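You operate a simulated robot arm through the tools that you are given. There is no shell and no other tool.

Carry out the task below with a simulated robot arm. There is one attempt and no reset: what you move stays moved.

## Task
Stand the white-cap bobbin on the rack and ply both rack yarns onto the bobbin on the seat.
Fine: middle ring; twist lever on PLY, brake knob turned to its low mark, bobbin guard shut; run till both rack bobbins are bare; speed dial, band lever and spare bobbins end as they began. Set down upright: what you pick out.
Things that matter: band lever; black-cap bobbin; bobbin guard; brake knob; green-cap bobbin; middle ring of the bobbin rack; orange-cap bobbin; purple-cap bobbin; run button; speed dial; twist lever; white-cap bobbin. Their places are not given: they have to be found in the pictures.

It is judged by the outcome, as a careful person would: the job done as asked, and still so three seconds after it is handed in. It fails if anything else is knocked over, pushed out of place, dropped, spilled or broken. A push-on lid holds only when it is set on centred and level and pressed home; a screw cap is set on level and turned clockwise until tight.

## Robot
A 6-joint arm with a two-finger gripper, fixed in place. Base frame: the origin is on the floor under the middle of its stand, x ahead of it, y to its left, z up. Readings come in m, rad, newtons and seconds.
It reaches about 1.572 m from its shoulder. Its first joint turns from -2.897 to 2.897 rad. Payload 2.45 kg.
Tool frame: the origin (TCP) lies between the finger pads and is the grasp point; the fingertips stand 0.02 m ahead of it; z points along the fingers, y is the line along which they close. The gripper opens to 0.14 m; its body begins 0.168 m behind the TCP.
Orientation is that of the tool frame in the base frame, as [roll, pitch, yaw] about the fixed x, y, z axes, in that order (R = Rz(yaw) Ry(pitch) Rx(roll)). With the fingers straight down and closing along the base's y, the tool's x points along the base's -x, its y along +y and its z along -z.

## Interface
- The arm moves only by the tool step_arm. Its argument "targets" is a list that holds one entry, the list of rows, each a list of 7 numbers: the shift along the tool's x, y, z in mm, then the turn, a rotation vector about the tool's x, y, z in rad, then the finger opening in mm, from 0 to 140. In form: [[[x, y, z, ax, ay, az, grip], ...]]. A call has 1 to 20 rows; each row shifts and turns the commanded pose from where the row before left it, along the tool's axes as they then stand. Rows are played at 5 a second. More than 0.05 m and 0.15 rad between two rows, or a gripper value outside its range, and nothing of the call is played. A pose out of reach is approached as far as the arm can. The call stops where the force on the tool passes 40 N (or 10 N more than at its start, if that is more) or the arm is blocked; 0.2 s more then pass. Each finger travels about 0.045 m/s and halts on what it meets, pressing with about 33 N; the grip force reading is that of the motor and also rises with nothing between the fingers. The clock runs only during rows and for 0.2 s after the last one: add rows that do not move to give the fingers time. It gives the time, the measured TCP pose, the force on the tool (base axes), the opening and the grip force at its end, in the units of the frame above (readings bear some noise), with the torque about the TCP (base axes, N m) and any sound that the robot's microphone picked up.
- Cameras (640 x 400 px; columns grow to the right, rows downward): "scene" is fixed at [0.2243, -0.6525, 1.52]; the picture's right is [0.66, -0.75, 0.00], its down [-0.39, -0.34, -0.85] and it looks along [0.64, 0.57, -0.52] (base axes); focal length 320 px, centre (320, 200). "wrist" rides on the gripper at [0.078, 0.011, -0.209] in the tool frame; the picture's right is [-0.14, 0.99, 0.00], its down [-0.92, -0.13, -0.37] and it looks along [-0.36, -0.05, 0.93] (tool axes); focal length 280 px, centre (320, 200).
- camera(camera): a new picture of that camera. No time passes.
- probe_pixels(camera, pixels): there is no depth. For up to 12 entries [column, row, z] of the newest picture of that camera ("zoom" is the newest enlarged one), the place [x, y] in the base frame at which the ray of that pixel passes the height z, good to about 0.002 m, but the place of the scene camera against the robot may be out by one fixed shift of up to 0.018 m in any direction. No time passes.
- close_up(camera, box): a new picture of the part [left, top, right, bottom] of that camera's present view, enlarged. No time passes.
- finish_job(): hands the job in; it is judged then, once.

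Open the gripper and draw the arm clear of the work before you hand the job in, unless the task says otherwise.

The tools are called after ">>>" by a JSON object that holds its "name" and its "arguments". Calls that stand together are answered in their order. step_arm: Moves the arm, as the interface text tells. Its arguments: {"type":"object","properties":{"targets":{"type":"array"}},"required":["targets"]} The other tools are called the same way: camera (camera) takes a picture; probe_pixels (camera, pixels) gives the place at which the rays of pixels pass given heights; close_up (camera, box) takes an enlarged picture of a part of a camera's view; finish_job () hands the job in.

At the start:

```text
time_s: 0.0
eef_pos: [0.9036, -0.0276, 1.1368]
orientation: [3.141, -0.001, 3.141]
ft_force: [0.2, 0.1, 0.2]
moment: [-0.01, 0.02, 0.01]
finger_gap: 0.1398
finger_force: 0.0
```

scene: 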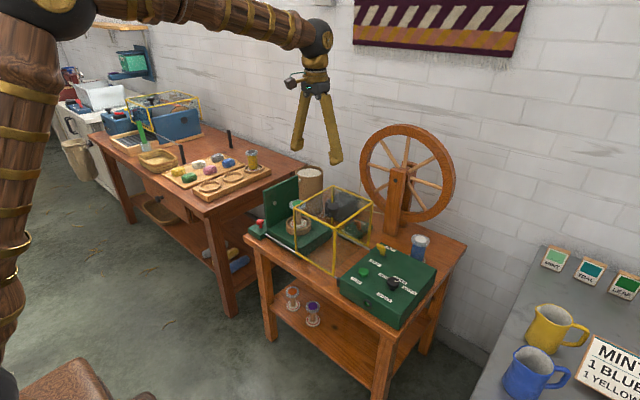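
wrist: 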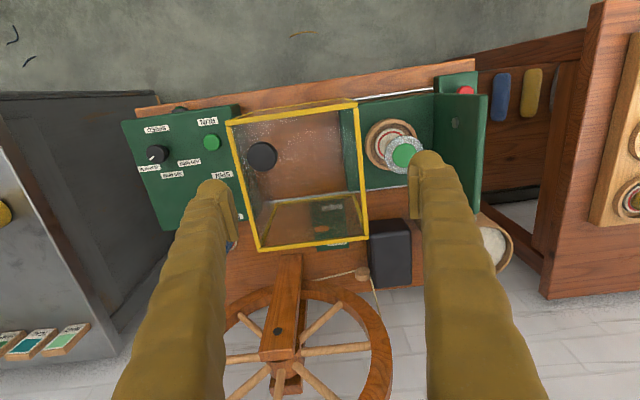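

I start by looking closer at the spinning table in the scene view (around columns 240-470, rows 120-400) and the wrist view.

>>> {"name": "close_up", "arguments": {"camera": "scene", "box": [230, 160, 390, 260]}}

>>> {"name": "close_up", "arguments": {"camera": "scene", "box": [320, 220, 480, 320]}}

>>> {"name": "close_up", "arguments": {"camera": "scene", "box": [240, 260, 400, 360]}}

>>> {"name": "close_up", "arguments": {"camera": "scene", "box": [90, 80, 320, 224]}}

>>> {"name": "close_up", "arguments": {"camera": "wrist", "box": [340, 60, 500, 160]}}

>>> {"name": "close_up", "arguments": {"camera": "wrist", "box": [110, 90, 270, 190]}}

```text
4.00 times, centred on (310, 210) of scene
```

zoom: 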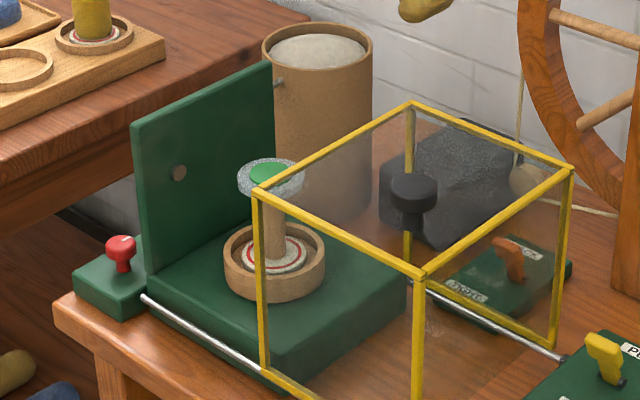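

```text
4.00 times, centred on (400, 270) of scene
```

zoom: 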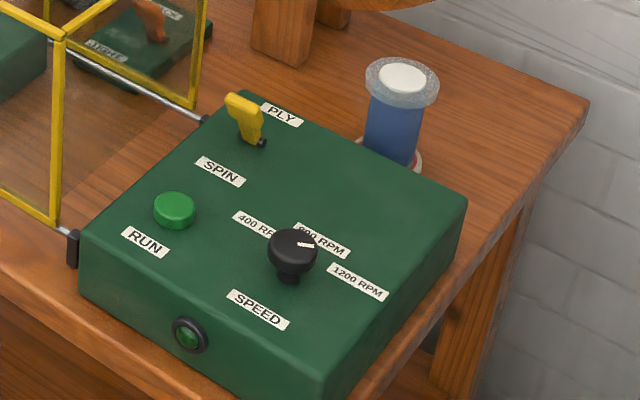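

```text
4.00 times, centred on (320, 310) of scene
```

zoom: 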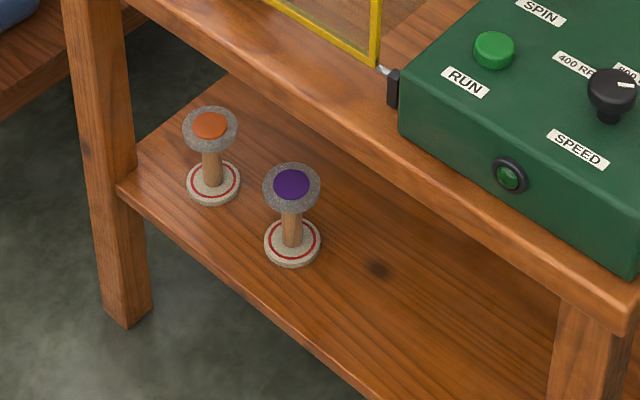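

```text
2.78 times, centred on (205, 152) of scene
```

zoom: 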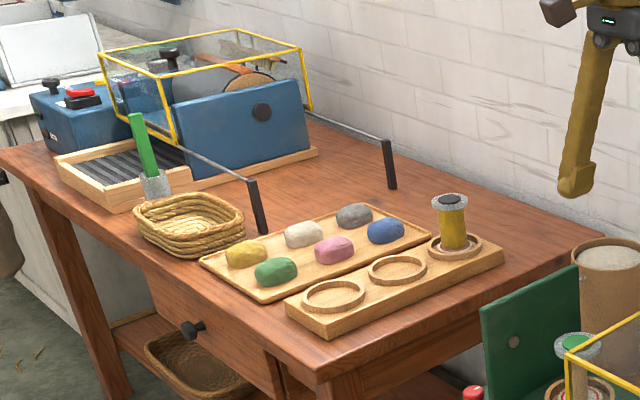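

```text
4.00 times, centred on (420, 110) of wrist
```

zoom: 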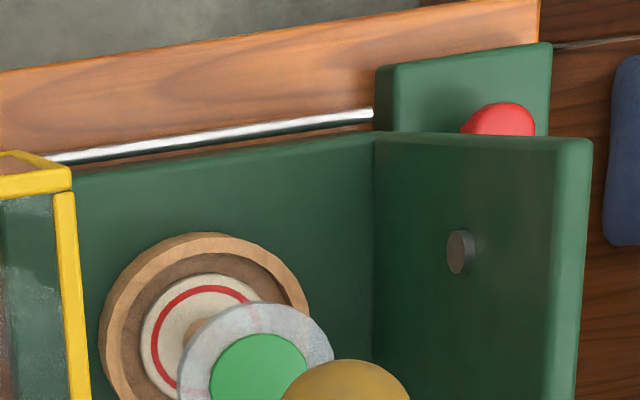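

```text
4.00 times, centred on (190, 140) of wrist
```

zoom: 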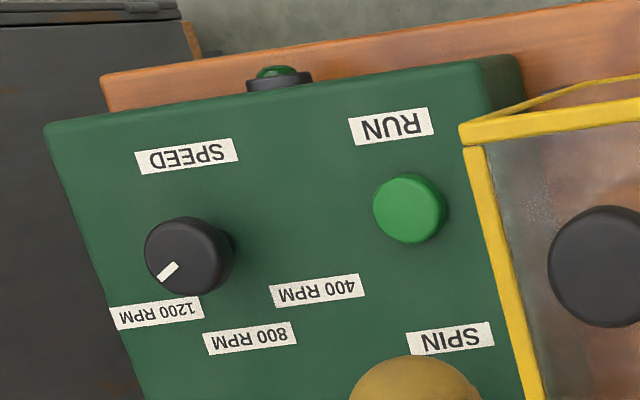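

The white-cap bobbin (blue yarn) is at scene (419,250), the rack with a free middle ring at scene (233,177), the black-cap at (253,155). I probe several features at several heights in both views to triangulate.

>>> {"name": "camera", "arguments": {"camera": "wrist"}}

>>> {"name": "camera", "arguments": {"camera": "scene"}}

>>> {"name": "probe_pixels", "arguments": {"camera": "scene", "pixels": [[363.5, 272.5, 0.7], [363.5, 272.5, 0.8], [363.5, 272.5, 0.9], [392, 282, 0.7], [392, 282, 0.8], [392, 282, 0.9], [297.5, 204, 0.7], [297.5, 204, 0.8], [297.5, 204, 0.9]]}}

>>> {"name": "probe_pixels", "arguments": {"camera": "wrist", "pixels": [[212, 142, 0.7], [212, 142, 0.8], [212, 142, 0.9], [157, 155, 0.7], [157, 155, 0.8], [157, 155, 0.9], [404, 154, 0.7], [404, 154, 0.8], [404, 154, 0.9]]}}

```text
taken
```

wrist: 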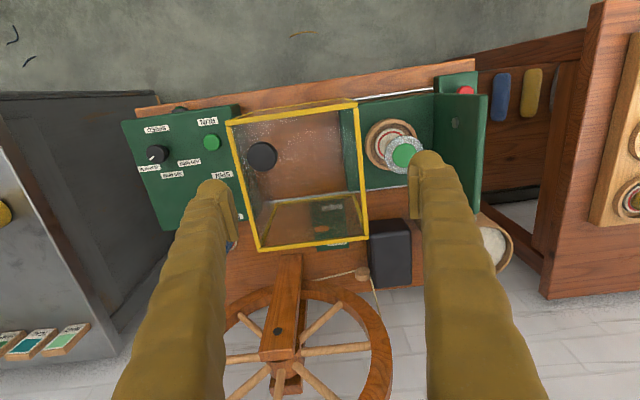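

```text
taken
```

scene: 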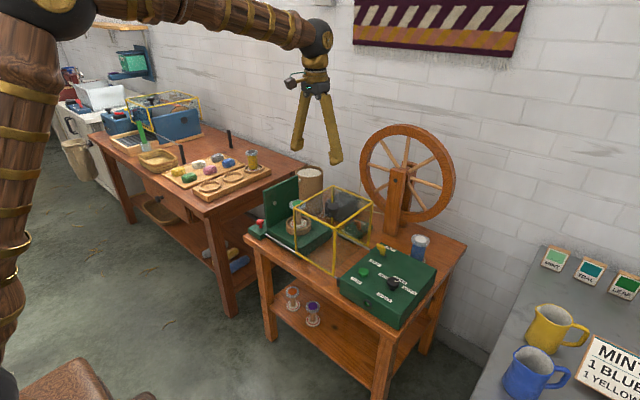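

```text
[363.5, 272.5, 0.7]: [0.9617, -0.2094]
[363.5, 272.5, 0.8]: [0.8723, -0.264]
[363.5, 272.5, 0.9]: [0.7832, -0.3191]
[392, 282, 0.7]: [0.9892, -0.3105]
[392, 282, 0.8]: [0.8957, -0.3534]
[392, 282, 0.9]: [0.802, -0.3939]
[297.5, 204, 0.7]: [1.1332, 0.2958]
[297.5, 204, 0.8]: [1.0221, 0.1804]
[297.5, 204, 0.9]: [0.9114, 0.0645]
```

```text
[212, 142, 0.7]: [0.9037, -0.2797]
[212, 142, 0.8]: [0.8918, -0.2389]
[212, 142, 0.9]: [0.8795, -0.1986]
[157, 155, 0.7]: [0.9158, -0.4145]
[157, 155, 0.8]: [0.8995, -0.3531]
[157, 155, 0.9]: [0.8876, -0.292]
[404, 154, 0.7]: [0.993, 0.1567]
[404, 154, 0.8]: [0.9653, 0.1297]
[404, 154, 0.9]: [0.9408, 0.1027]
```

I zoom into the guard and band lever area of the wrist view (columns 220-420, rows 90-270).

>>> {"name": "close_up", "arguments": {"camera": "wrist", "box": [216, 90, 416, 215]}}

>>> {"name": "close_up", "arguments": {"camera": "wrist", "box": [220, 165, 420, 290]}}

>>> {"name": "close_up", "arguments": {"camera": "scene", "box": [310, 180, 400, 236]}}

>>> {"name": "close_up", "arguments": {"camera": "scene", "box": [235, 170, 325, 226]}}

```text
3.20 times, centred on (316, 152) of wrist
```

zoom: 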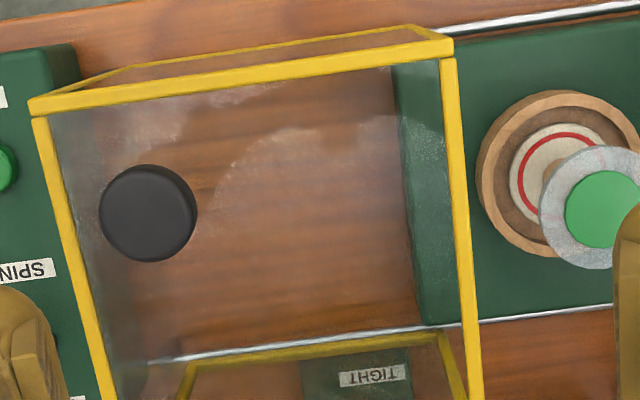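

```text
3.20 times, centred on (320, 228) of wrist
```

zoom: 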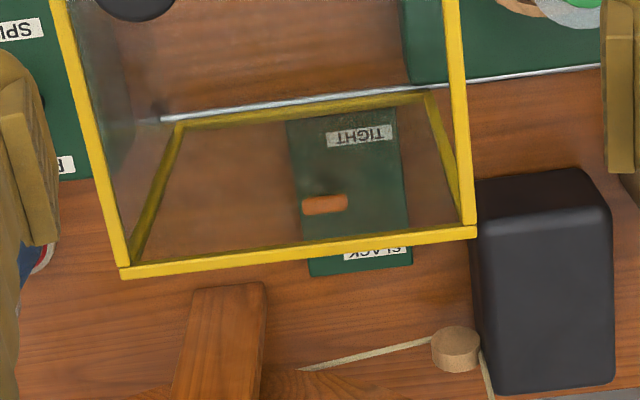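

```text
7.11 times, centred on (355, 208) of scene
```

zoom: 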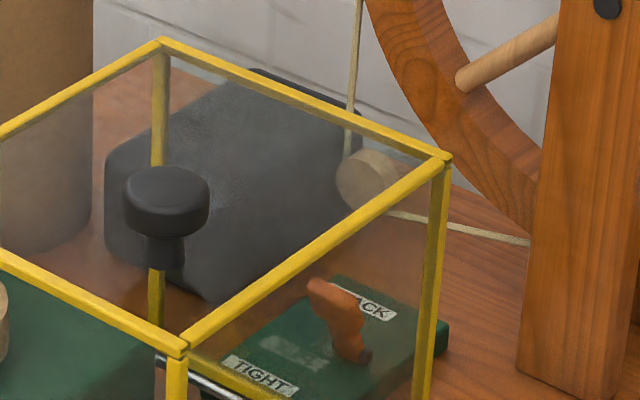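

```text
7.11 times, centred on (280, 198) of scene
```

zoom: 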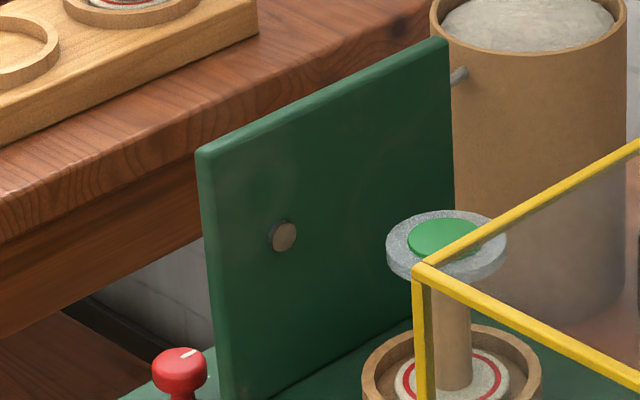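

The red knob with a white pointer on the small green block (scene 260,225) looks like the brake knob, and the black knob is the guard's handle. I move the wrist camera left and back to look at the brake knob and rack.

>>> {"name": "step_arm", "arguments": {"targets": [[[17, 42, 0, 0, 0, 0, 140], [17, 42, 0, 0, 0, 0, 140], [17, 42, 0, 0, 0, 0, 140], [17, 42, 0, 0, 0, 0, 140], [17, 42, 0, 0, 0, 0, 140], [17, 42, 0, 0, 0, 0, 140], [0, 0, 0, 0, 0, 0, 140]]]}}

>>> {"name": "camera", "arguments": {"camera": "wrist"}}

>>> {"name": "camera", "arguments": {"camera": "scene"}}

```text
time_s: 1.6
eef_pos: [0.8013, 0.2221, 1.1372]
orientation: [-3.141, 0.0, 3.141]
ft_force: [-0.3, 0.3, 0.5]
moment: [0.03, 0.0, 0.01]
finger_gap: 0.1399
finger_force: 0.0
```

```text
taken
```

wrist: 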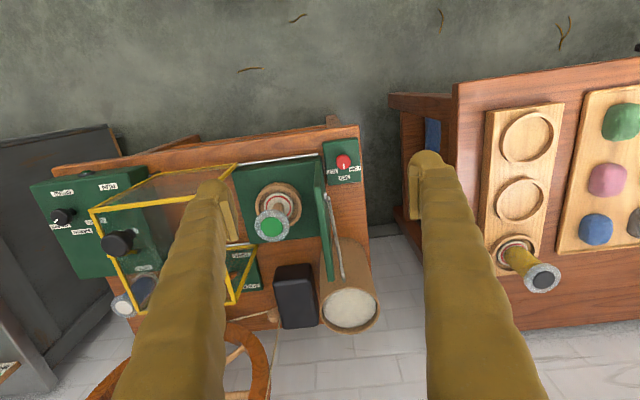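

```text
taken
```

scene: 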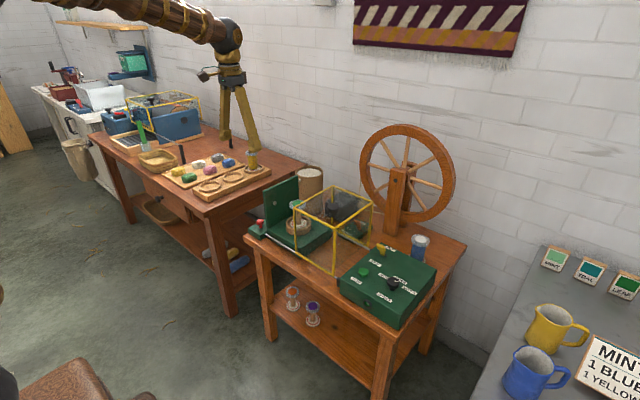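

The brake knob is at wrist (344,162) with labels under it; the rack's middle ring at wrist (520,199). I zoom on both and probe them.

>>> {"name": "close_up", "arguments": {"camera": "wrist", "box": [310, 135, 374, 175]}}

>>> {"name": "close_up", "arguments": {"camera": "wrist", "box": [470, 90, 630, 290]}}

>>> {"name": "close_up", "arguments": {"camera": "wrist", "box": [220, 140, 380, 340]}}

>>> {"name": "probe_pixels", "arguments": {"camera": "wrist", "pixels": [[344, 162, 0.7], [344, 162, 0.75], [344, 162, 0.8], [520, 199, 0.75], [520, 199, 0.8], [520, 199, 0.85], [272, 226, 0.8], [272, 226, 0.85], [542, 278, 0.85], [542, 278, 0.9], [542, 278, 0.95]]}}

>>> {"name": "probe_pixels", "arguments": {"camera": "scene", "pixels": [[261.5, 222, 0.7], [261.5, 222, 0.75], [261.5, 222, 0.8], [233, 177.5, 0.75], [233, 177.5, 0.8], [233, 177.5, 0.85], [252, 152, 0.85], [252, 152, 0.9], [252, 152, 0.95]]}}

```text
10.00 times, centred on (342, 155) of wrist
```

zoom: 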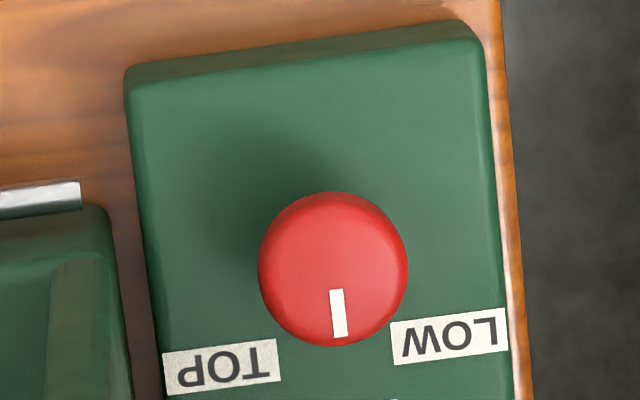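

```text
2.00 times, centred on (550, 190) of wrist
```

zoom: 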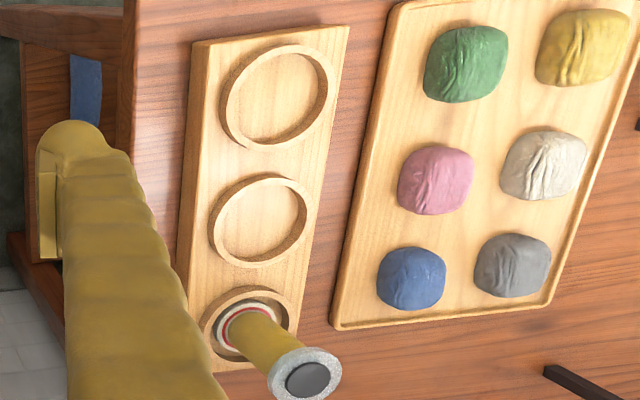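

```text
2.00 times, centred on (300, 240) of wrist
```

zoom: 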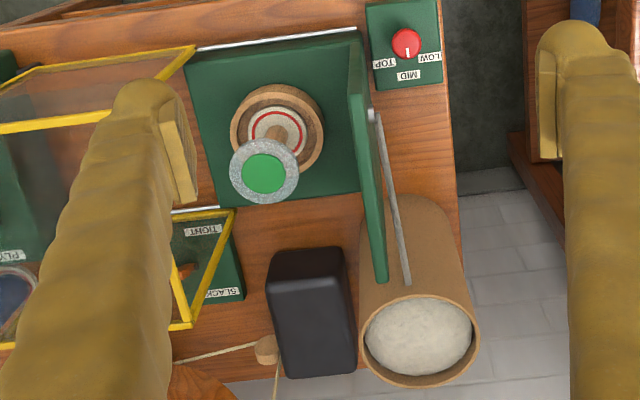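

```text
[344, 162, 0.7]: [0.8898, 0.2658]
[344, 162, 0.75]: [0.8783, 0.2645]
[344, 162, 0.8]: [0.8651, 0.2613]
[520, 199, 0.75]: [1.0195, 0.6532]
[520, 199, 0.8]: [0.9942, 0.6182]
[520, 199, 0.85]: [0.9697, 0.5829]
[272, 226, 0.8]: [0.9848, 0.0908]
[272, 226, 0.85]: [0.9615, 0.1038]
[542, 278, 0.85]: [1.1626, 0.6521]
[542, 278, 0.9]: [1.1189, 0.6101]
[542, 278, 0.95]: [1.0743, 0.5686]
```

```text
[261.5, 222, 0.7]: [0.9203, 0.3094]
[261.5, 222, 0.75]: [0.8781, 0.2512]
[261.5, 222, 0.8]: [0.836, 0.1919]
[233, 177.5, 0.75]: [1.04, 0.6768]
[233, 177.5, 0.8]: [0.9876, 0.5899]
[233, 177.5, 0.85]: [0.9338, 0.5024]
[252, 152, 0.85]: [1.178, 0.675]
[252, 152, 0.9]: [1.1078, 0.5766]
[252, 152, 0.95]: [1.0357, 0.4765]
```

The brake knob points at MID now; LOW lies toward +y (counter-clockwise from above). I go lower above the brake knob for a precise view.

>>> {"name": "step_arm", "arguments": {"targets": [[[15, 10, 40, 0, 0, 0, 140], [15, 10, 40, 0, 0, 0, 140], [15, 10, 40, 0, 0, 0, 140], [15, 10, 40, 0, 0, 0, 140], [0, 0, 0, 0, 0, 0, 140]]]}}

>>> {"name": "camera", "arguments": {"camera": "wrist"}}

>>> {"name": "camera", "arguments": {"camera": "scene"}}

```text
time_s: 2.8
eef_pos: [0.7424, 0.2659, 0.9757]
orientation: [-3.141, 0.001, -3.141]
ft_force: [-1.1, 0.0, 0.1]
moment: [0.0, -0.02, 0.03]
finger_gap: 0.14
finger_force: 0.0
```

```text
taken
```

wrist: 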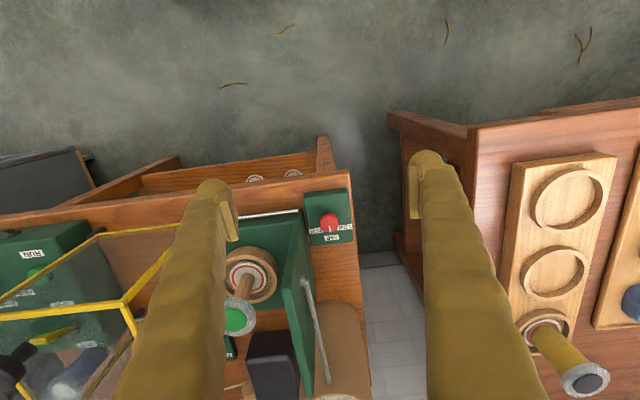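

```text
taken
```

scene: 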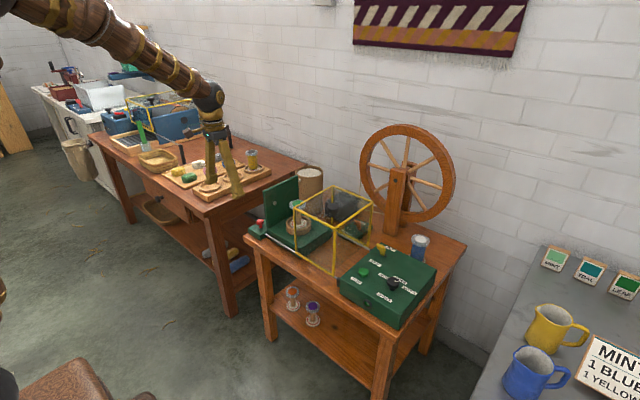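

I zoom on the brake knob at (330,221) and probe its top and labels.

>>> {"name": "close_up", "arguments": {"camera": "wrist", "box": [298, 195, 362, 245]}}

>>> {"name": "probe_pixels", "arguments": {"camera": "wrist", "pixels": [[329, 220, 0.65], [329, 220, 0.7], [329, 220, 0.75], [329, 220, 0.8], [270, 212, 0.68], [348, 188, 0.68]]}}

```text
8.00 times, centred on (330, 220) of wrist
```

zoom: 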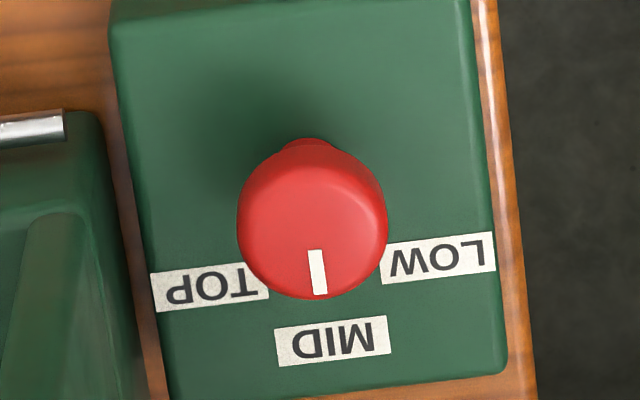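

```text
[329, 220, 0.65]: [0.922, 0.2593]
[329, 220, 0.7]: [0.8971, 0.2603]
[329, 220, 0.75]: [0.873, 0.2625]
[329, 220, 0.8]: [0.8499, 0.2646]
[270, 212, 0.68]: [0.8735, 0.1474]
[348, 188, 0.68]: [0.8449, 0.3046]
```

The knob's top comes out near (0.876, 0.263, 0.755), about 32 mm wide. Before going down I check the back plate's height and position for clearance, zooming on it in the wrist view.

>>> {"name": "close_up", "arguments": {"camera": "wrist", "box": [220, 190, 380, 290]}}

>>> {"name": "probe_pixels", "arguments": {"camera": "scene", "pixels": [[263, 191, 0.8], [263, 191, 0.85], [263, 191, 0.9], [297.5, 175.5, 0.8], [297.5, 175.5, 0.85], [297.5, 175.5, 0.9], [248, 233, 0.66], [248, 233, 0.7]]}}

```text
4.00 times, centred on (300, 240) of wrist
```

zoom: 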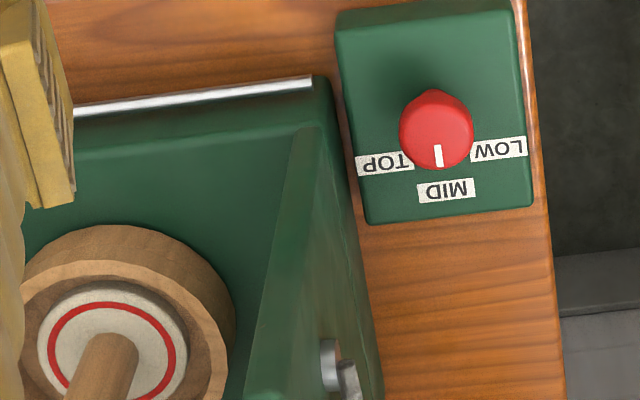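

```text
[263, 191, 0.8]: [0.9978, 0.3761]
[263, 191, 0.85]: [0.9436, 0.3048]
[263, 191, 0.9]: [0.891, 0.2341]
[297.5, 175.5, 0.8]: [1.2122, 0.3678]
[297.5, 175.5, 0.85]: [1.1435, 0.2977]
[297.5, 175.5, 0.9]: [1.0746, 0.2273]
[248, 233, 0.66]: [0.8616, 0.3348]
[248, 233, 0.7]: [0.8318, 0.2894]
```

I probe the plate's front top corner (about px 282,284) in the current wrist view and zoom in on it to confirm.

>>> {"name": "probe_pixels", "arguments": {"camera": "wrist", "pixels": [[282, 284, 0.8], [282, 284, 0.85], [282, 284, 0.9], [282, 284, 0.95], [296, 222, 0.65], [296, 222, 0.7], [296, 222, 0.75]]}}

>>> {"name": "close_up", "arguments": {"camera": "wrist", "box": [240, 250, 352, 320]}}

>>> {"name": "close_up", "arguments": {"camera": "wrist", "box": [240, 330, 352, 400]}}

```text
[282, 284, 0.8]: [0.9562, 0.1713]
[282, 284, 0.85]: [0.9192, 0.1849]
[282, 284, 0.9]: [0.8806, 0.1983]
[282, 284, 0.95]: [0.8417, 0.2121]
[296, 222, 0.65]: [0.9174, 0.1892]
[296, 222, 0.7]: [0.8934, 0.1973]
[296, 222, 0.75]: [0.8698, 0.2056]
```

```text
5.71 times, centred on (296, 285) of wrist
```

zoom: 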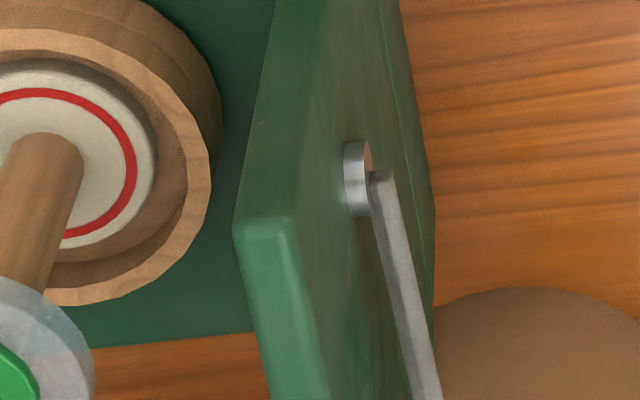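

```text
5.71 times, centred on (296, 365) of wrist
```

zoom: 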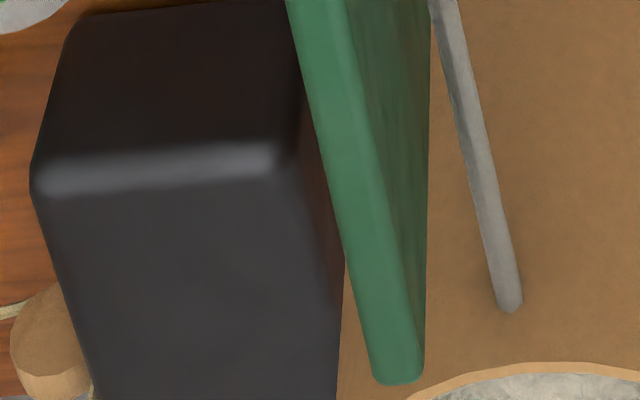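

The plate's front-top corner is near (0.88, 0.20, 0.90), so I'll grip the knob with the closing axis roughly along x and the camera side toward +y. I turn the tool in place (+2.18 rad about tool z) first.

>>> {"name": "step_arm", "arguments": {"targets": [[[0, 0, 0, 0, 0, 0.145, 140], [0, 0, 0, 0, 0, 0.145, 140], [0, 0, 0, 0, 0, 0.145, 130], [0, 0, 0, 0, 0, 0.145, 120], [0, 0, 0, 0, 0, 0.145, 110], [0, 0, 0, 0, 0, 0.145, 100], [0, 0, 0, 0, 0, 0.145, 90], [0, 0, 0, 0, 0, 0.145, 80], [0, 0, 0, 0, 0, 0.145, 70], [0, 0, 0, 0, 0, 0.145, 60], [0, 0, 0, 0, 0, 0.145, 60], [0, 0, 0, 0, 0, 0.145, 60], [0, 0, 0, 0, 0, 0.145, 60], [0, 0, 0, 0, 0, 0.145, 60], [0, 0, 0, 0, 0, 0.145, 60], [0, 0, 0, 0, 0, 0, 60]]]}}

>>> {"name": "camera", "arguments": {"camera": "wrist"}}

>>> {"name": "camera", "arguments": {"camera": "scene"}}

```text
time_s: 6.2
eef_pos: [0.7418, 0.2639, 0.9774]
orientation: [3.14, 0.001, 0.966]
ft_force: [0.6, -0.4, 0.3]
moment: [0.05, -0.05, -0.05]
finger_gap: 0.0602
finger_force: 0.0
```

```text
taken
```

wrist: 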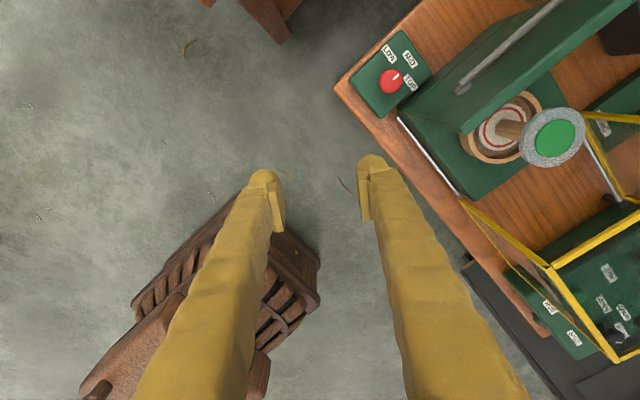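

```text
taken
```

scene: 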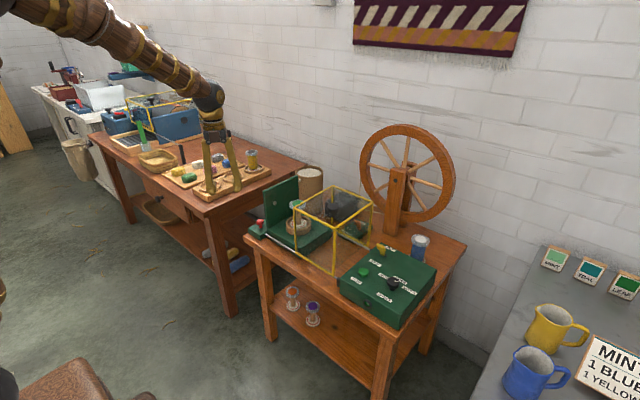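

The knob is now seen at wrist (391,80) from the other side. I zoom there and probe for triangulation.

>>> {"name": "close_up", "arguments": {"camera": "wrist", "box": [351, 55, 431, 105]}}

>>> {"name": "probe_pixels", "arguments": {"camera": "wrist", "pixels": [[391, 80, 0.7], [391, 80, 0.75], [391, 80, 0.8], [388, 52, 0.7], [388, 52, 0.75], [410, 60, 0.7], [410, 60, 0.75], [412, 84, 0.7], [412, 84, 0.75]]}}

```text
8.00 times, centred on (391, 80) of wrist
```

zoom: 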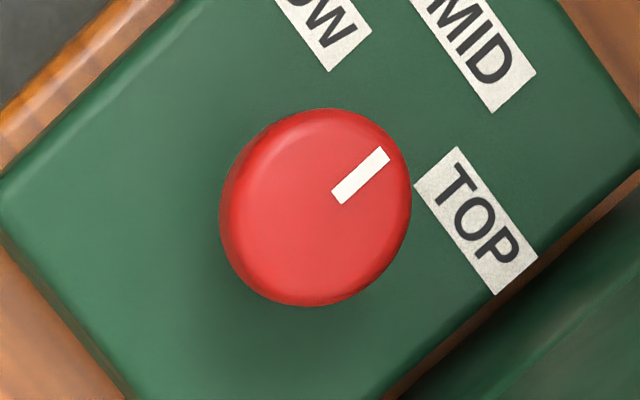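

```text
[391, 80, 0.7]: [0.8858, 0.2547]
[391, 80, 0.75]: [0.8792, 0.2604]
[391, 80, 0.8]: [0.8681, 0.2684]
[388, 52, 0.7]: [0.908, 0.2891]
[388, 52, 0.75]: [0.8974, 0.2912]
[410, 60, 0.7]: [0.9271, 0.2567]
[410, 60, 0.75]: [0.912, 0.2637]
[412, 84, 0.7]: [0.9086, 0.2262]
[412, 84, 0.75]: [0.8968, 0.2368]
```

Triangulating gives the knob axis near (0.875, 0.2625), top z≈0.76–0.77, panel z≈0.735, LOW label about 48° counter-clockwise from MID. I move above the knob and come down to z≈0.85 to check the alignment.

>>> {"name": "step_arm", "arguments": {"targets": [[[24.8, 36.8, 0, 0, 0, 0, 60], [24.8, 36.8, 0, 0, 0, 0, 60], [24.9, 36.8, 0, 0, 0, 0, 60], [0, 0, 40, 0, 0, 0, 60], [0, 0, 40, 0, 0, 0, 60], [0, 0, 42, 0, 0, 0, 60], [0, 0, 0, 0, 0, 0, 60]]]}}

>>> {"name": "camera", "arguments": {"camera": "wrist"}}

>>> {"name": "camera", "arguments": {"camera": "scene"}}

```text
time_s: 7.8
eef_pos: [0.8747, 0.2616, 0.8557]
orientation: [-3.141, 0.0, 0.967]
ft_force: [0.0, 0.9, -0.1]
moment: [0.02, -0.02, 0.02]
finger_gap: 0.06
finger_force: 0.0
```

```text
taken
```

wrist: 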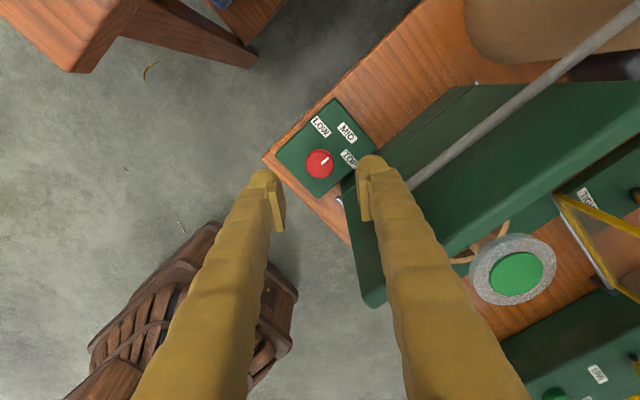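

```text
taken
```

scene: 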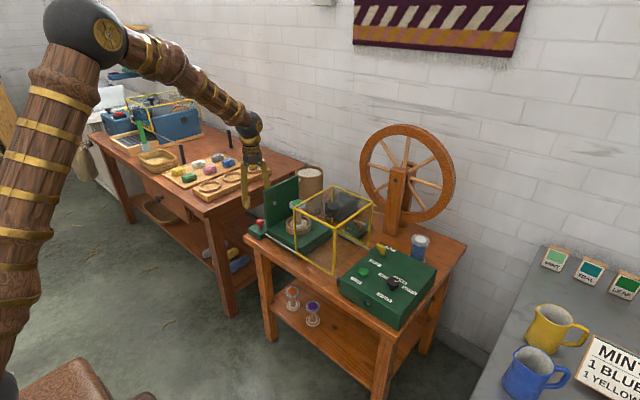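

The knob at (320,163) lines up with the tool axis. I zoom to measure it more exactly.

>>> {"name": "close_up", "arguments": {"camera": "wrist", "box": [280, 130, 360, 180]}}

>>> {"name": "probe_pixels", "arguments": {"camera": "wrist", "pixels": [[320, 163, 0.73], [320, 163, 0.75], [320, 163, 0.77], [320, 127, 0.73], [347, 132, 0.73], [350, 159, 0.73]]}}

>>> {"name": "close_up", "arguments": {"camera": "scene", "box": [230, 170, 310, 245]}}

```text
8.00 times, centred on (320, 155) of wrist
```

zoom: 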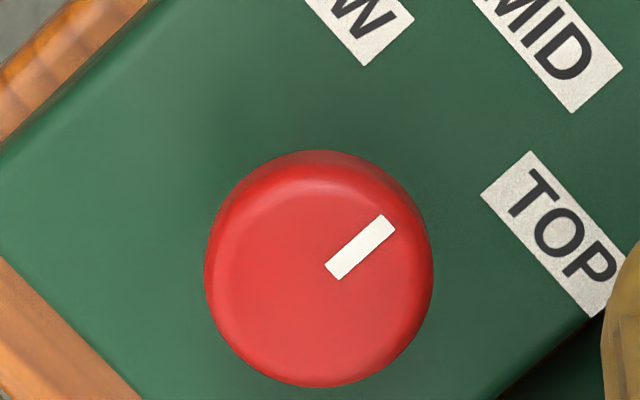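

```text
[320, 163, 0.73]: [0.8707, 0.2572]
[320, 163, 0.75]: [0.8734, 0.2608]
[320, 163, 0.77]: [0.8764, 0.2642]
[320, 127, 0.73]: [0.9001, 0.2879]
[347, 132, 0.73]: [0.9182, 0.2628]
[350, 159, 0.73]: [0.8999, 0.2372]
```

```text
5.33 times, centred on (270, 208) of scene
```

zoom: 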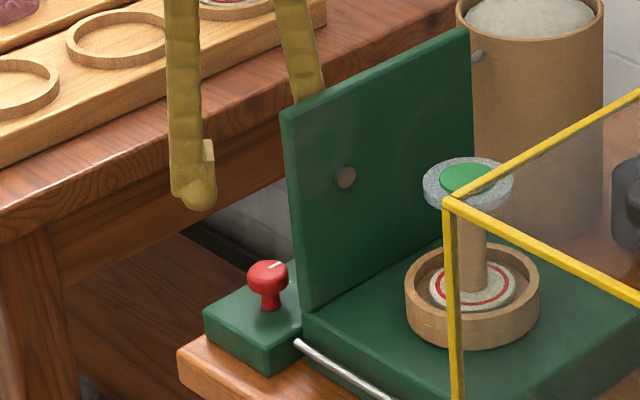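

Knob axis ≈ (0.8748, 0.2633), diameter ≈ 33 mm, cap from z≈0.75 to 0.765. I descend to TCP z≈0.763 (tips ≈0.743, above the panel) and then close on it.

>>> {"name": "step_arm", "arguments": {"targets": [[[1.4, -1.0, 30, 0, 0, 0, 60], [0, 0, 30, 0, 0, 0, 60], [0, 0, 20, 0, 0, 0, 60], [0, 0, 12, 0, 0, 0, 60], [0, 0, 0, 0, 0, 0, 60]]]}}

>>> {"name": "camera", "arguments": {"camera": "wrist"}}

>>> {"name": "close_up", "arguments": {"camera": "scene", "box": [220, 170, 300, 245]}}

```text
time_s: 9.0
eef_pos: [0.8758, 0.2635, 0.7634]
orientation: [3.141, 0.0, 0.968]
ft_force: [0.5, -0.6, 0.1]
moment: [-0.04, 0.0, 0.02]
finger_gap: 0.0599
finger_force: 0.0
```

```text
taken
```

wrist: 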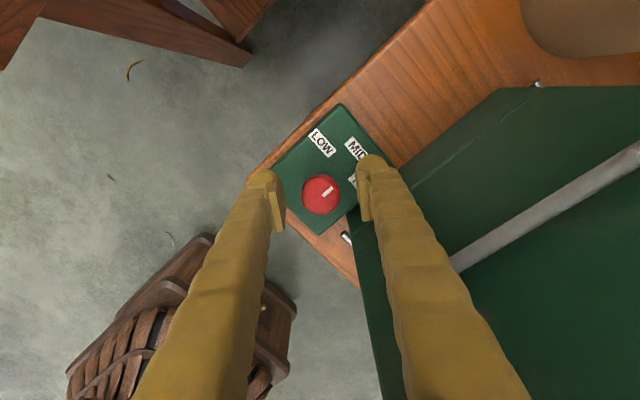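

```text
5.33 times, centred on (260, 208) of scene
```

zoom: 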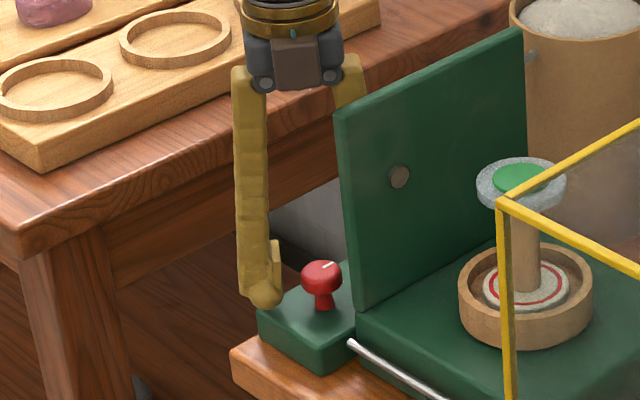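

The knob sits level with the TCP (wrist px 320,194), the tips clear of the panel. I close the fingers on it.

>>> {"name": "step_arm", "arguments": {"targets": [[[0, 0, 0, 0, 0, 0, 45], [0, 0, 0, 0, 0, 0, 30], [0, 0, 0, 0, 0, 0, 26], [0, 0, 0, 0, 0, 0, 26]]]}}

>>> {"name": "camera", "arguments": {"camera": "wrist"}}

```text
time_s: 10.2
eef_pos: [0.8754, 0.263, 0.76]
orientation: [-3.139, 0.003, 0.967]
ft_force: [15.8, 0.0, -34.5]
moment: [0.03, -0.06, 0.02]
finger_gap: 0.0291
finger_force: 45.5
stopped in row 4: the force on the tool passed its limit at 42 N (the readings are from after the stop); the commanded pose is now the measured one
```

```text
taken
```

wrist: 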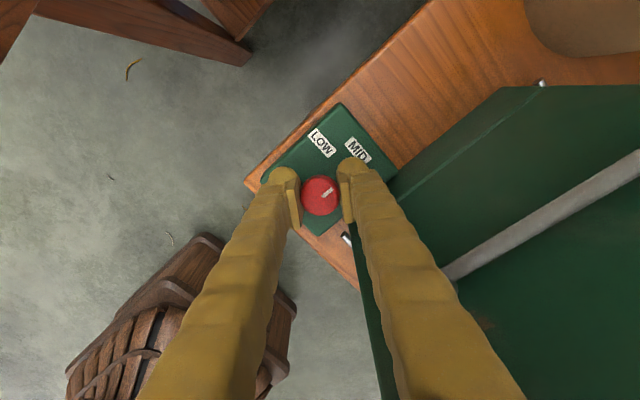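

The squeeze pulled the tool down (Fz −34 N), so the pads seem to wedge on the cap's rounded edge. I open slightly, and look at the readings before regripping a little higher.

>>> {"name": "step_arm", "arguments": {"targets": [[[0, 0, 0, 0, 0, 0, 40], [0, 0, 0, 0, 0, 0, 45], [0, 0, 0, 0, 0, 0, 45]]]}}

>>> {"name": "close_up", "arguments": {"camera": "wrist", "box": [260, 150, 380, 225]}}

>>> {"name": "close_up", "arguments": {"camera": "scene", "box": [230, 190, 294, 240]}}

```text
time_s: 11.0
eef_pos: [0.8757, 0.2635, 0.7622]
orientation: [-3.141, 0.001, 0.967]
ft_force: [-0.9, -0.6, 0.3]
moment: [0.04, 0.0, -0.02]
finger_gap: 0.045
finger_force: 0.1
```

```text
5.33 times, centred on (320, 188) of wrist
```

zoom: 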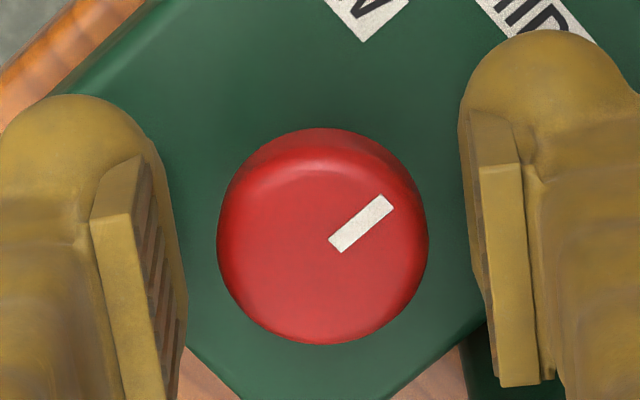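

```text
8.00 times, centred on (262, 215) of scene
```

zoom: 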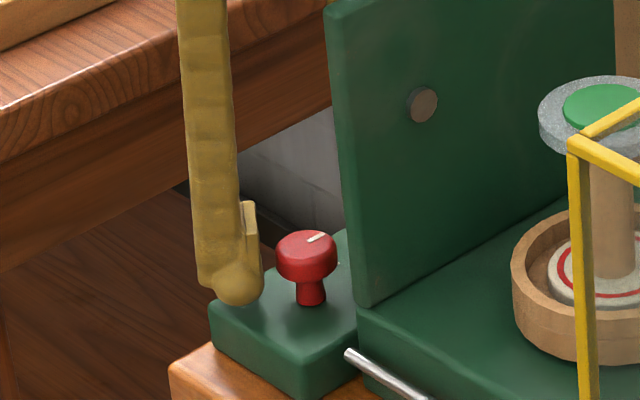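

The cap sits at the level of the rounded fingertip rather than the flat pad, so I go 4 mm lower and close more gently to about 29 mm.

>>> {"name": "step_arm", "arguments": {"targets": [[[0, 0, 2, 0, 0, 0, 45], [0, 0, 2, 0, 0, 0, 45], [0, 0, 0, 0, 0, 0, 40], [0, 0, 0, 0, 0, 0, 36], [0, 0, 0, 0, 0, 0, 33], [0, 0, 0, 0, 0, 0, 31], [0, 0, 0, 0, 0, 0, 30]]]}}

```text
time_s: 12.6
eef_pos: [0.8744, 0.2634, 0.7577]
orientation: [3.142, 0.001, 0.966]
ft_force: [0.4, -0.5, 0.6]
moment: [-0.01, 0.01, 0.01]
finger_gap: 0.03
finger_force: 0.2
```

No contact yet at 30 mm, so I close further in small steps.

>>> {"name": "step_arm", "arguments": {"targets": [[[0, 0, 0, 0, 0, 0, 29], [0, 0, 0, 0, 0, 0, 28], [0, 0, 0, 0, 0, 0, 27]]]}}

```text
time_s: 13.4
eef_pos: [0.8769, 0.2628, 0.757]
orientation: [-3.141, 0.003, 0.965]
ft_force: [2.9, -1.4, -0.3]
moment: [-0.03, -0.03, 0.03]
finger_gap: 0.0292
finger_force: 1.6
```

Contact at about 29 mm with low side force. I firm the grip and start turning the knob counter-clockwise from above (negative about tool z).

>>> {"name": "step_arm", "arguments": {"targets": [[[0, 0, 0, 0, 0, 0, 24], [0, 0, 0, 0, 0, 0, 22], [0, 0, 0, 0, 0, -0.1, 22], [0, 0, 0, 0, 0, -0.1, 22]]]}}

>>> {"name": "close_up", "arguments": {"camera": "wrist", "box": [260, 150, 380, 225]}}

```text
time_s: 14.4
eef_pos: [0.8755, 0.2632, 0.7574]
orientation: [3.14, 0.002, 1.166]
ft_force: [10.5, 1.1, -8.2]
moment: [0.1, -0.1, 0.05]
finger_gap: 0.0278
finger_force: 45.4
```

```text
5.33 times, centred on (320, 188) of wrist
```

zoom: 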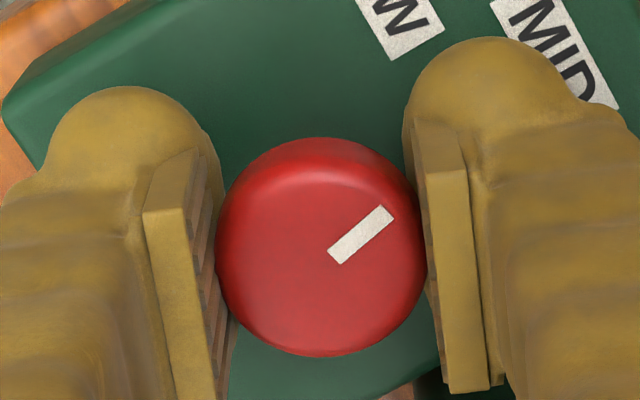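

The pointer kept its angle in the tool view, so the knob turns with the gripper. I continue by 0.6 rad more.

>>> {"name": "step_arm", "arguments": {"targets": [[[0, 0, 0, 0, 0, -0.1, 22], [0, 0, 0, 0, 0, -0.1, 22], [0, 0, 0, 0, 0, -0.1, 22], [0, 0, 0, 0, 0, -0.1, 22], [0, 0, 0, 0, 0, -0.1, 22], [0, 0, 0, 0, 0, -0.1, 22]]]}}

>>> {"name": "close_up", "arguments": {"camera": "wrist", "box": [240, 110, 400, 210]}}

```text
time_s: 15.8
eef_pos: [0.8756, 0.2627, 0.7579]
orientation: [-3.14, 0.001, 1.768]
ft_force: [-9.5, 7.7, -1.5]
moment: [-0.06, 0.01, -0.03]
finger_gap: 0.0278
finger_force: 45.1
```

```text
4.00 times, centred on (320, 160) of wrist
```

zoom: 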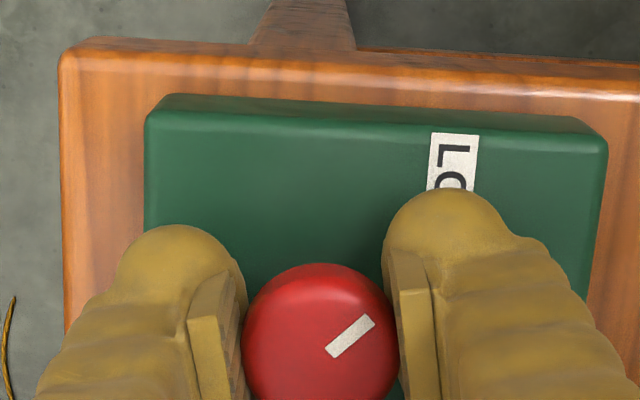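

Turned 0.80 rad so far, with the pointer near the LOW direction. I release, rise, and check the pointer against the label.

>>> {"name": "step_arm", "arguments": {"targets": [[[0, 0, 0, 0, 0, 0, 40], [0, 0, 0, 0, 0, 0, 55], [0, 0, 0, 0, 0, 0, 60], [0, 0, -30, 0, 0, 0, 60], [0, 0, -30, 0, 0, 0, 60], [0, 0, -40, 0, 0, 0, 60], [0, 0, -40, 0, 0, 0, 60]]]}}

>>> {"name": "camera", "arguments": {"camera": "wrist"}}

>>> {"name": "close_up", "arguments": {"camera": "wrist", "box": [280, 110, 360, 160]}}

```text
time_s: 17.4
eef_pos: [0.8759, 0.2629, 0.8984]
orientation: [-3.139, 0.002, 1.767]
ft_force: [-0.4, -0.1, -0.1]
moment: [0.0, 0.0, 0.0]
finger_gap: 0.0602
finger_force: 0.0
```

```text
taken
```

wrist: 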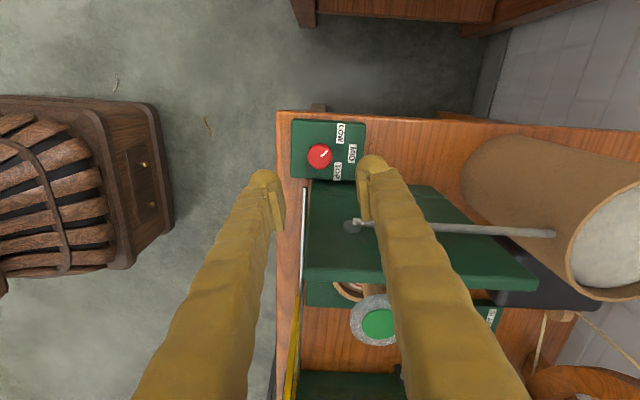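

```text
8.00 times, centred on (320, 135) of wrist
```

zoom: 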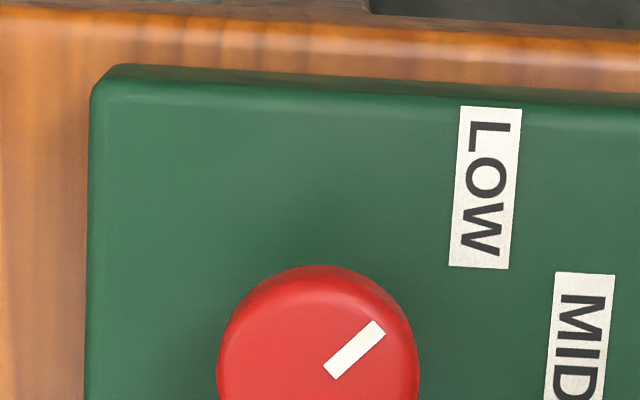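

The pointer now stands at about 46°, toward LOW. I'll compare with the speed dial's geometry, so I rise, turn the tool back to its first heading and travel over to the control box.

>>> {"name": "step_arm", "arguments": {"targets": [[[0, 0, -40, 0, 0, -0.137, 60], [0, 0, -40, 0, 0, -0.137, 60], [0, 0, -40, 0, 0, -0.137, 60], [0, 0, -40, 0, 0, -0.137, 60], [0, 0, -40, 0, 0, -0.137, 60], [0, 0, 0, 0, 0, -0.137, 70], [0, 0, 0, 0, 0, -0.137, 80], [0, 0, 0, 0, 0, -0.137, 90], [0, 0, 0, 0, 0, -0.137, 100], [0, 0, 0, 0, 0, -0.141, 110], [15, -45, 0, 0, 0, 0, 120], [15, -45, 0, 0, 0, 0, 130], [15, -45, 0, 0, 0, 0, 140], [15, -45, 0, 0, 0, 0, 140], [15, -45, 0, 0, 0, 0, 140], [15, -45, 0, 0, 0, 0, 140], [10, -45, 0, 0, 0, 0, 140], [0, -45, 0, 0, 0, 0, 140], [0, -45, 0, 0, 0, 0, 140], [0, 0, 0, 0, 0, 0, 140]]]}}

>>> {"name": "camera", "arguments": {"camera": "wrist"}}

>>> {"name": "camera", "arguments": {"camera": "scene"}}

```text
time_s: 21.6
eef_pos: [0.7761, -0.1441, 1.0966]
orientation: [3.142, -0.004, 3.138]
ft_force: [0.3, 0.2, -0.4]
moment: [-0.02, 0.02, -0.01]
finger_gap: 0.14
finger_force: 0.0
```

```text
taken
```

wrist: 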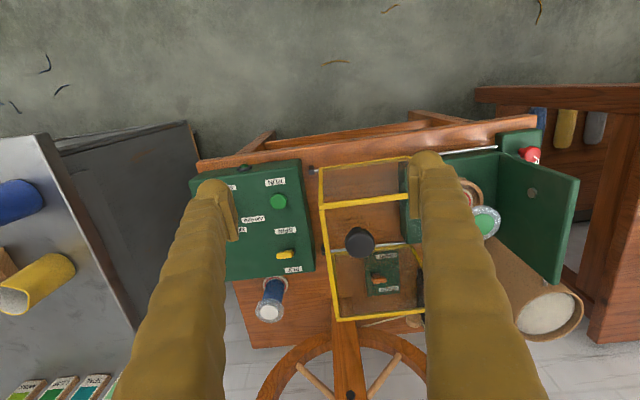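

```text
taken
```

scene: 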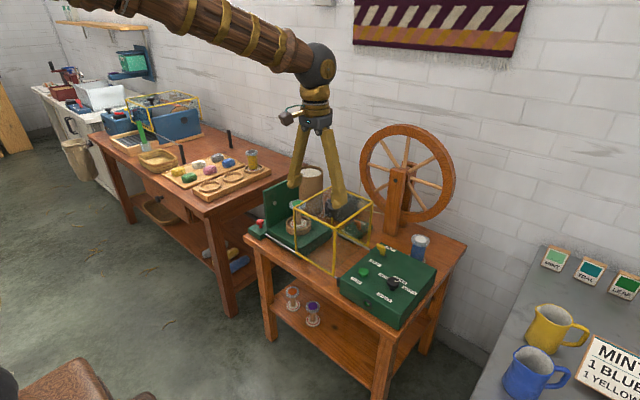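

The control box is half hidden behind the left finger (dial at 210,215). I shift 0.15 m further to −y for a clear view.

>>> {"name": "step_arm", "arguments": {"targets": [[[0, -45, 0, 0, 0, 0, 140], [0, -45, 0, 0, 0, 0, 140], [0, -45, 0, 0, 0, 0, 140], [0, -30, 0, 0, 0, 0, 140], [0, 0, 0, 0, 0, 0, 140]]]}}

>>> {"name": "camera", "arguments": {"camera": "wrist"}}

>>> {"name": "close_up", "arguments": {"camera": "wrist", "box": [250, 140, 410, 240]}}

>>> {"name": "close_up", "arguments": {"camera": "wrist", "box": [250, 220, 410, 320]}}

```text
time_s: 22.8
eef_pos: [0.7739, -0.3073, 1.0967]
orientation: [-3.14, -0.001, 3.139]
ft_force: [0.0, -0.1, -0.7]
moment: [-0.06, -0.01, 0.0]
finger_gap: 0.1401
finger_force: 0.1
```

```text
taken
```

wrist: 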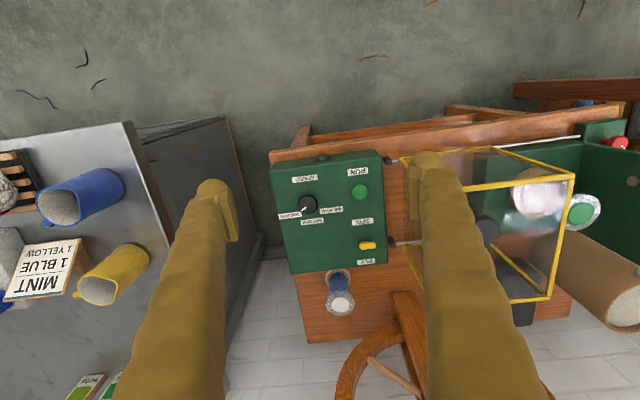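

```text
4.00 times, centred on (330, 190) of wrist
```

zoom: 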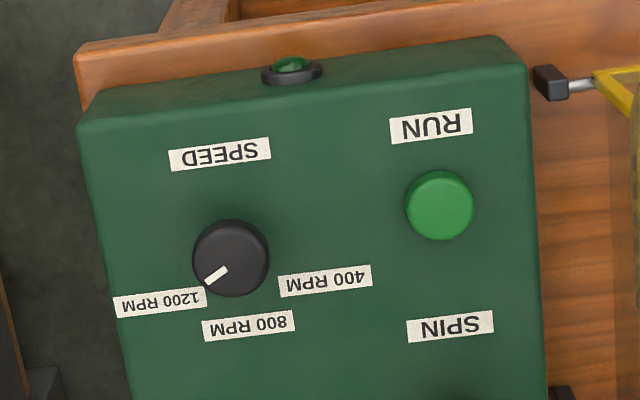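

```text
4.00 times, centred on (330, 270) of wrist
```

zoom: 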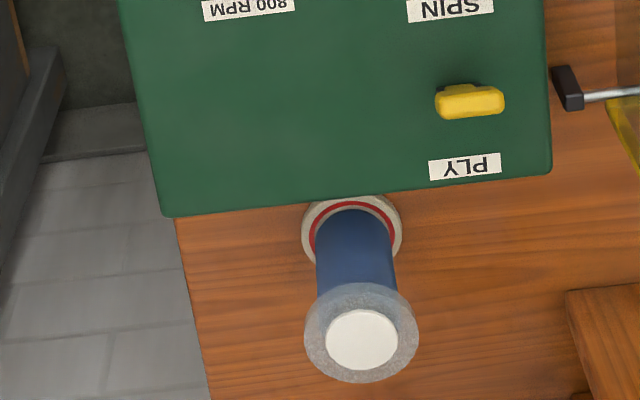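

The speed dial points at 1200 RPM; the twist lever (yellow, px 367,245) stands between SPIN and PLY; the white bobbin cap is at (340,305). I probe these at plausible heights.

>>> {"name": "probe_pixels", "arguments": {"camera": "wrist", "pixels": [[331.25, 210.25, 0.77], [312, 221.25, 0.77], [290, 215, 0.77], [307.75, 204.5, 0.8], [359.75, 191.5, 0.78], [340.25, 304.75, 0.8], [340.25, 304.75, 0.85], [338, 279, 0.7], [367, 245, 0.8], [366, 240, 0.78], [363, 221, 0.77], [366, 261.5, 0.77]]}}

>>> {"name": "close_up", "arguments": {"camera": "scene", "box": [360, 235, 424, 275]}}

>>> {"name": "probe_pixels", "arguments": {"camera": "scene", "pixels": [[420.5, 239.5, 0.8], [420.5, 239.5, 0.85], [420.5, 239.5, 0.9], [380, 247, 0.78], [380, 247, 0.8], [380, 247, 0.82]]}}

```text
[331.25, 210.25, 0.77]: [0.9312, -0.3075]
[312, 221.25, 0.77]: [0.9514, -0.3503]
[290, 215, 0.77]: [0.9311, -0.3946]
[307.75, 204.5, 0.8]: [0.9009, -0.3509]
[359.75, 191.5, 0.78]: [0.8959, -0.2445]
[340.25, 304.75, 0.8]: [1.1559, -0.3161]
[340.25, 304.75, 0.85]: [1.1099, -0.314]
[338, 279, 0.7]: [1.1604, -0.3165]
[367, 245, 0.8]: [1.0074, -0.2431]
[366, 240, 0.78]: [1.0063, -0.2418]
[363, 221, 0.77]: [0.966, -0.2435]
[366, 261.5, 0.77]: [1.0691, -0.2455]
```

```text
10.00 times, centred on (392, 255) of scene
```

zoom: 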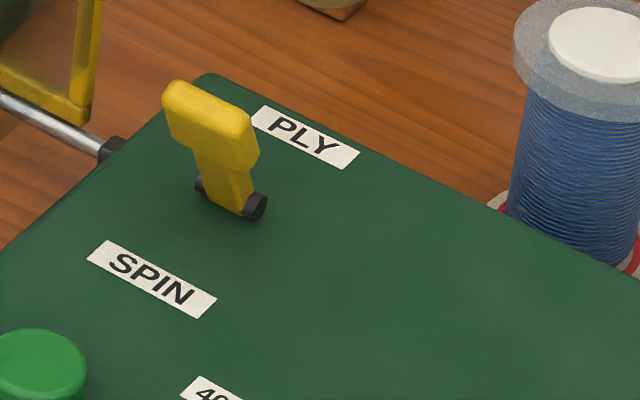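

```text
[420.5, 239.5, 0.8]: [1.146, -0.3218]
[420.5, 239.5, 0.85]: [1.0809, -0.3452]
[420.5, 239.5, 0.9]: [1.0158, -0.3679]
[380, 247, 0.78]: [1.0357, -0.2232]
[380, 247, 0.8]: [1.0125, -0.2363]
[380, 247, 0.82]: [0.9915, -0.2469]
```

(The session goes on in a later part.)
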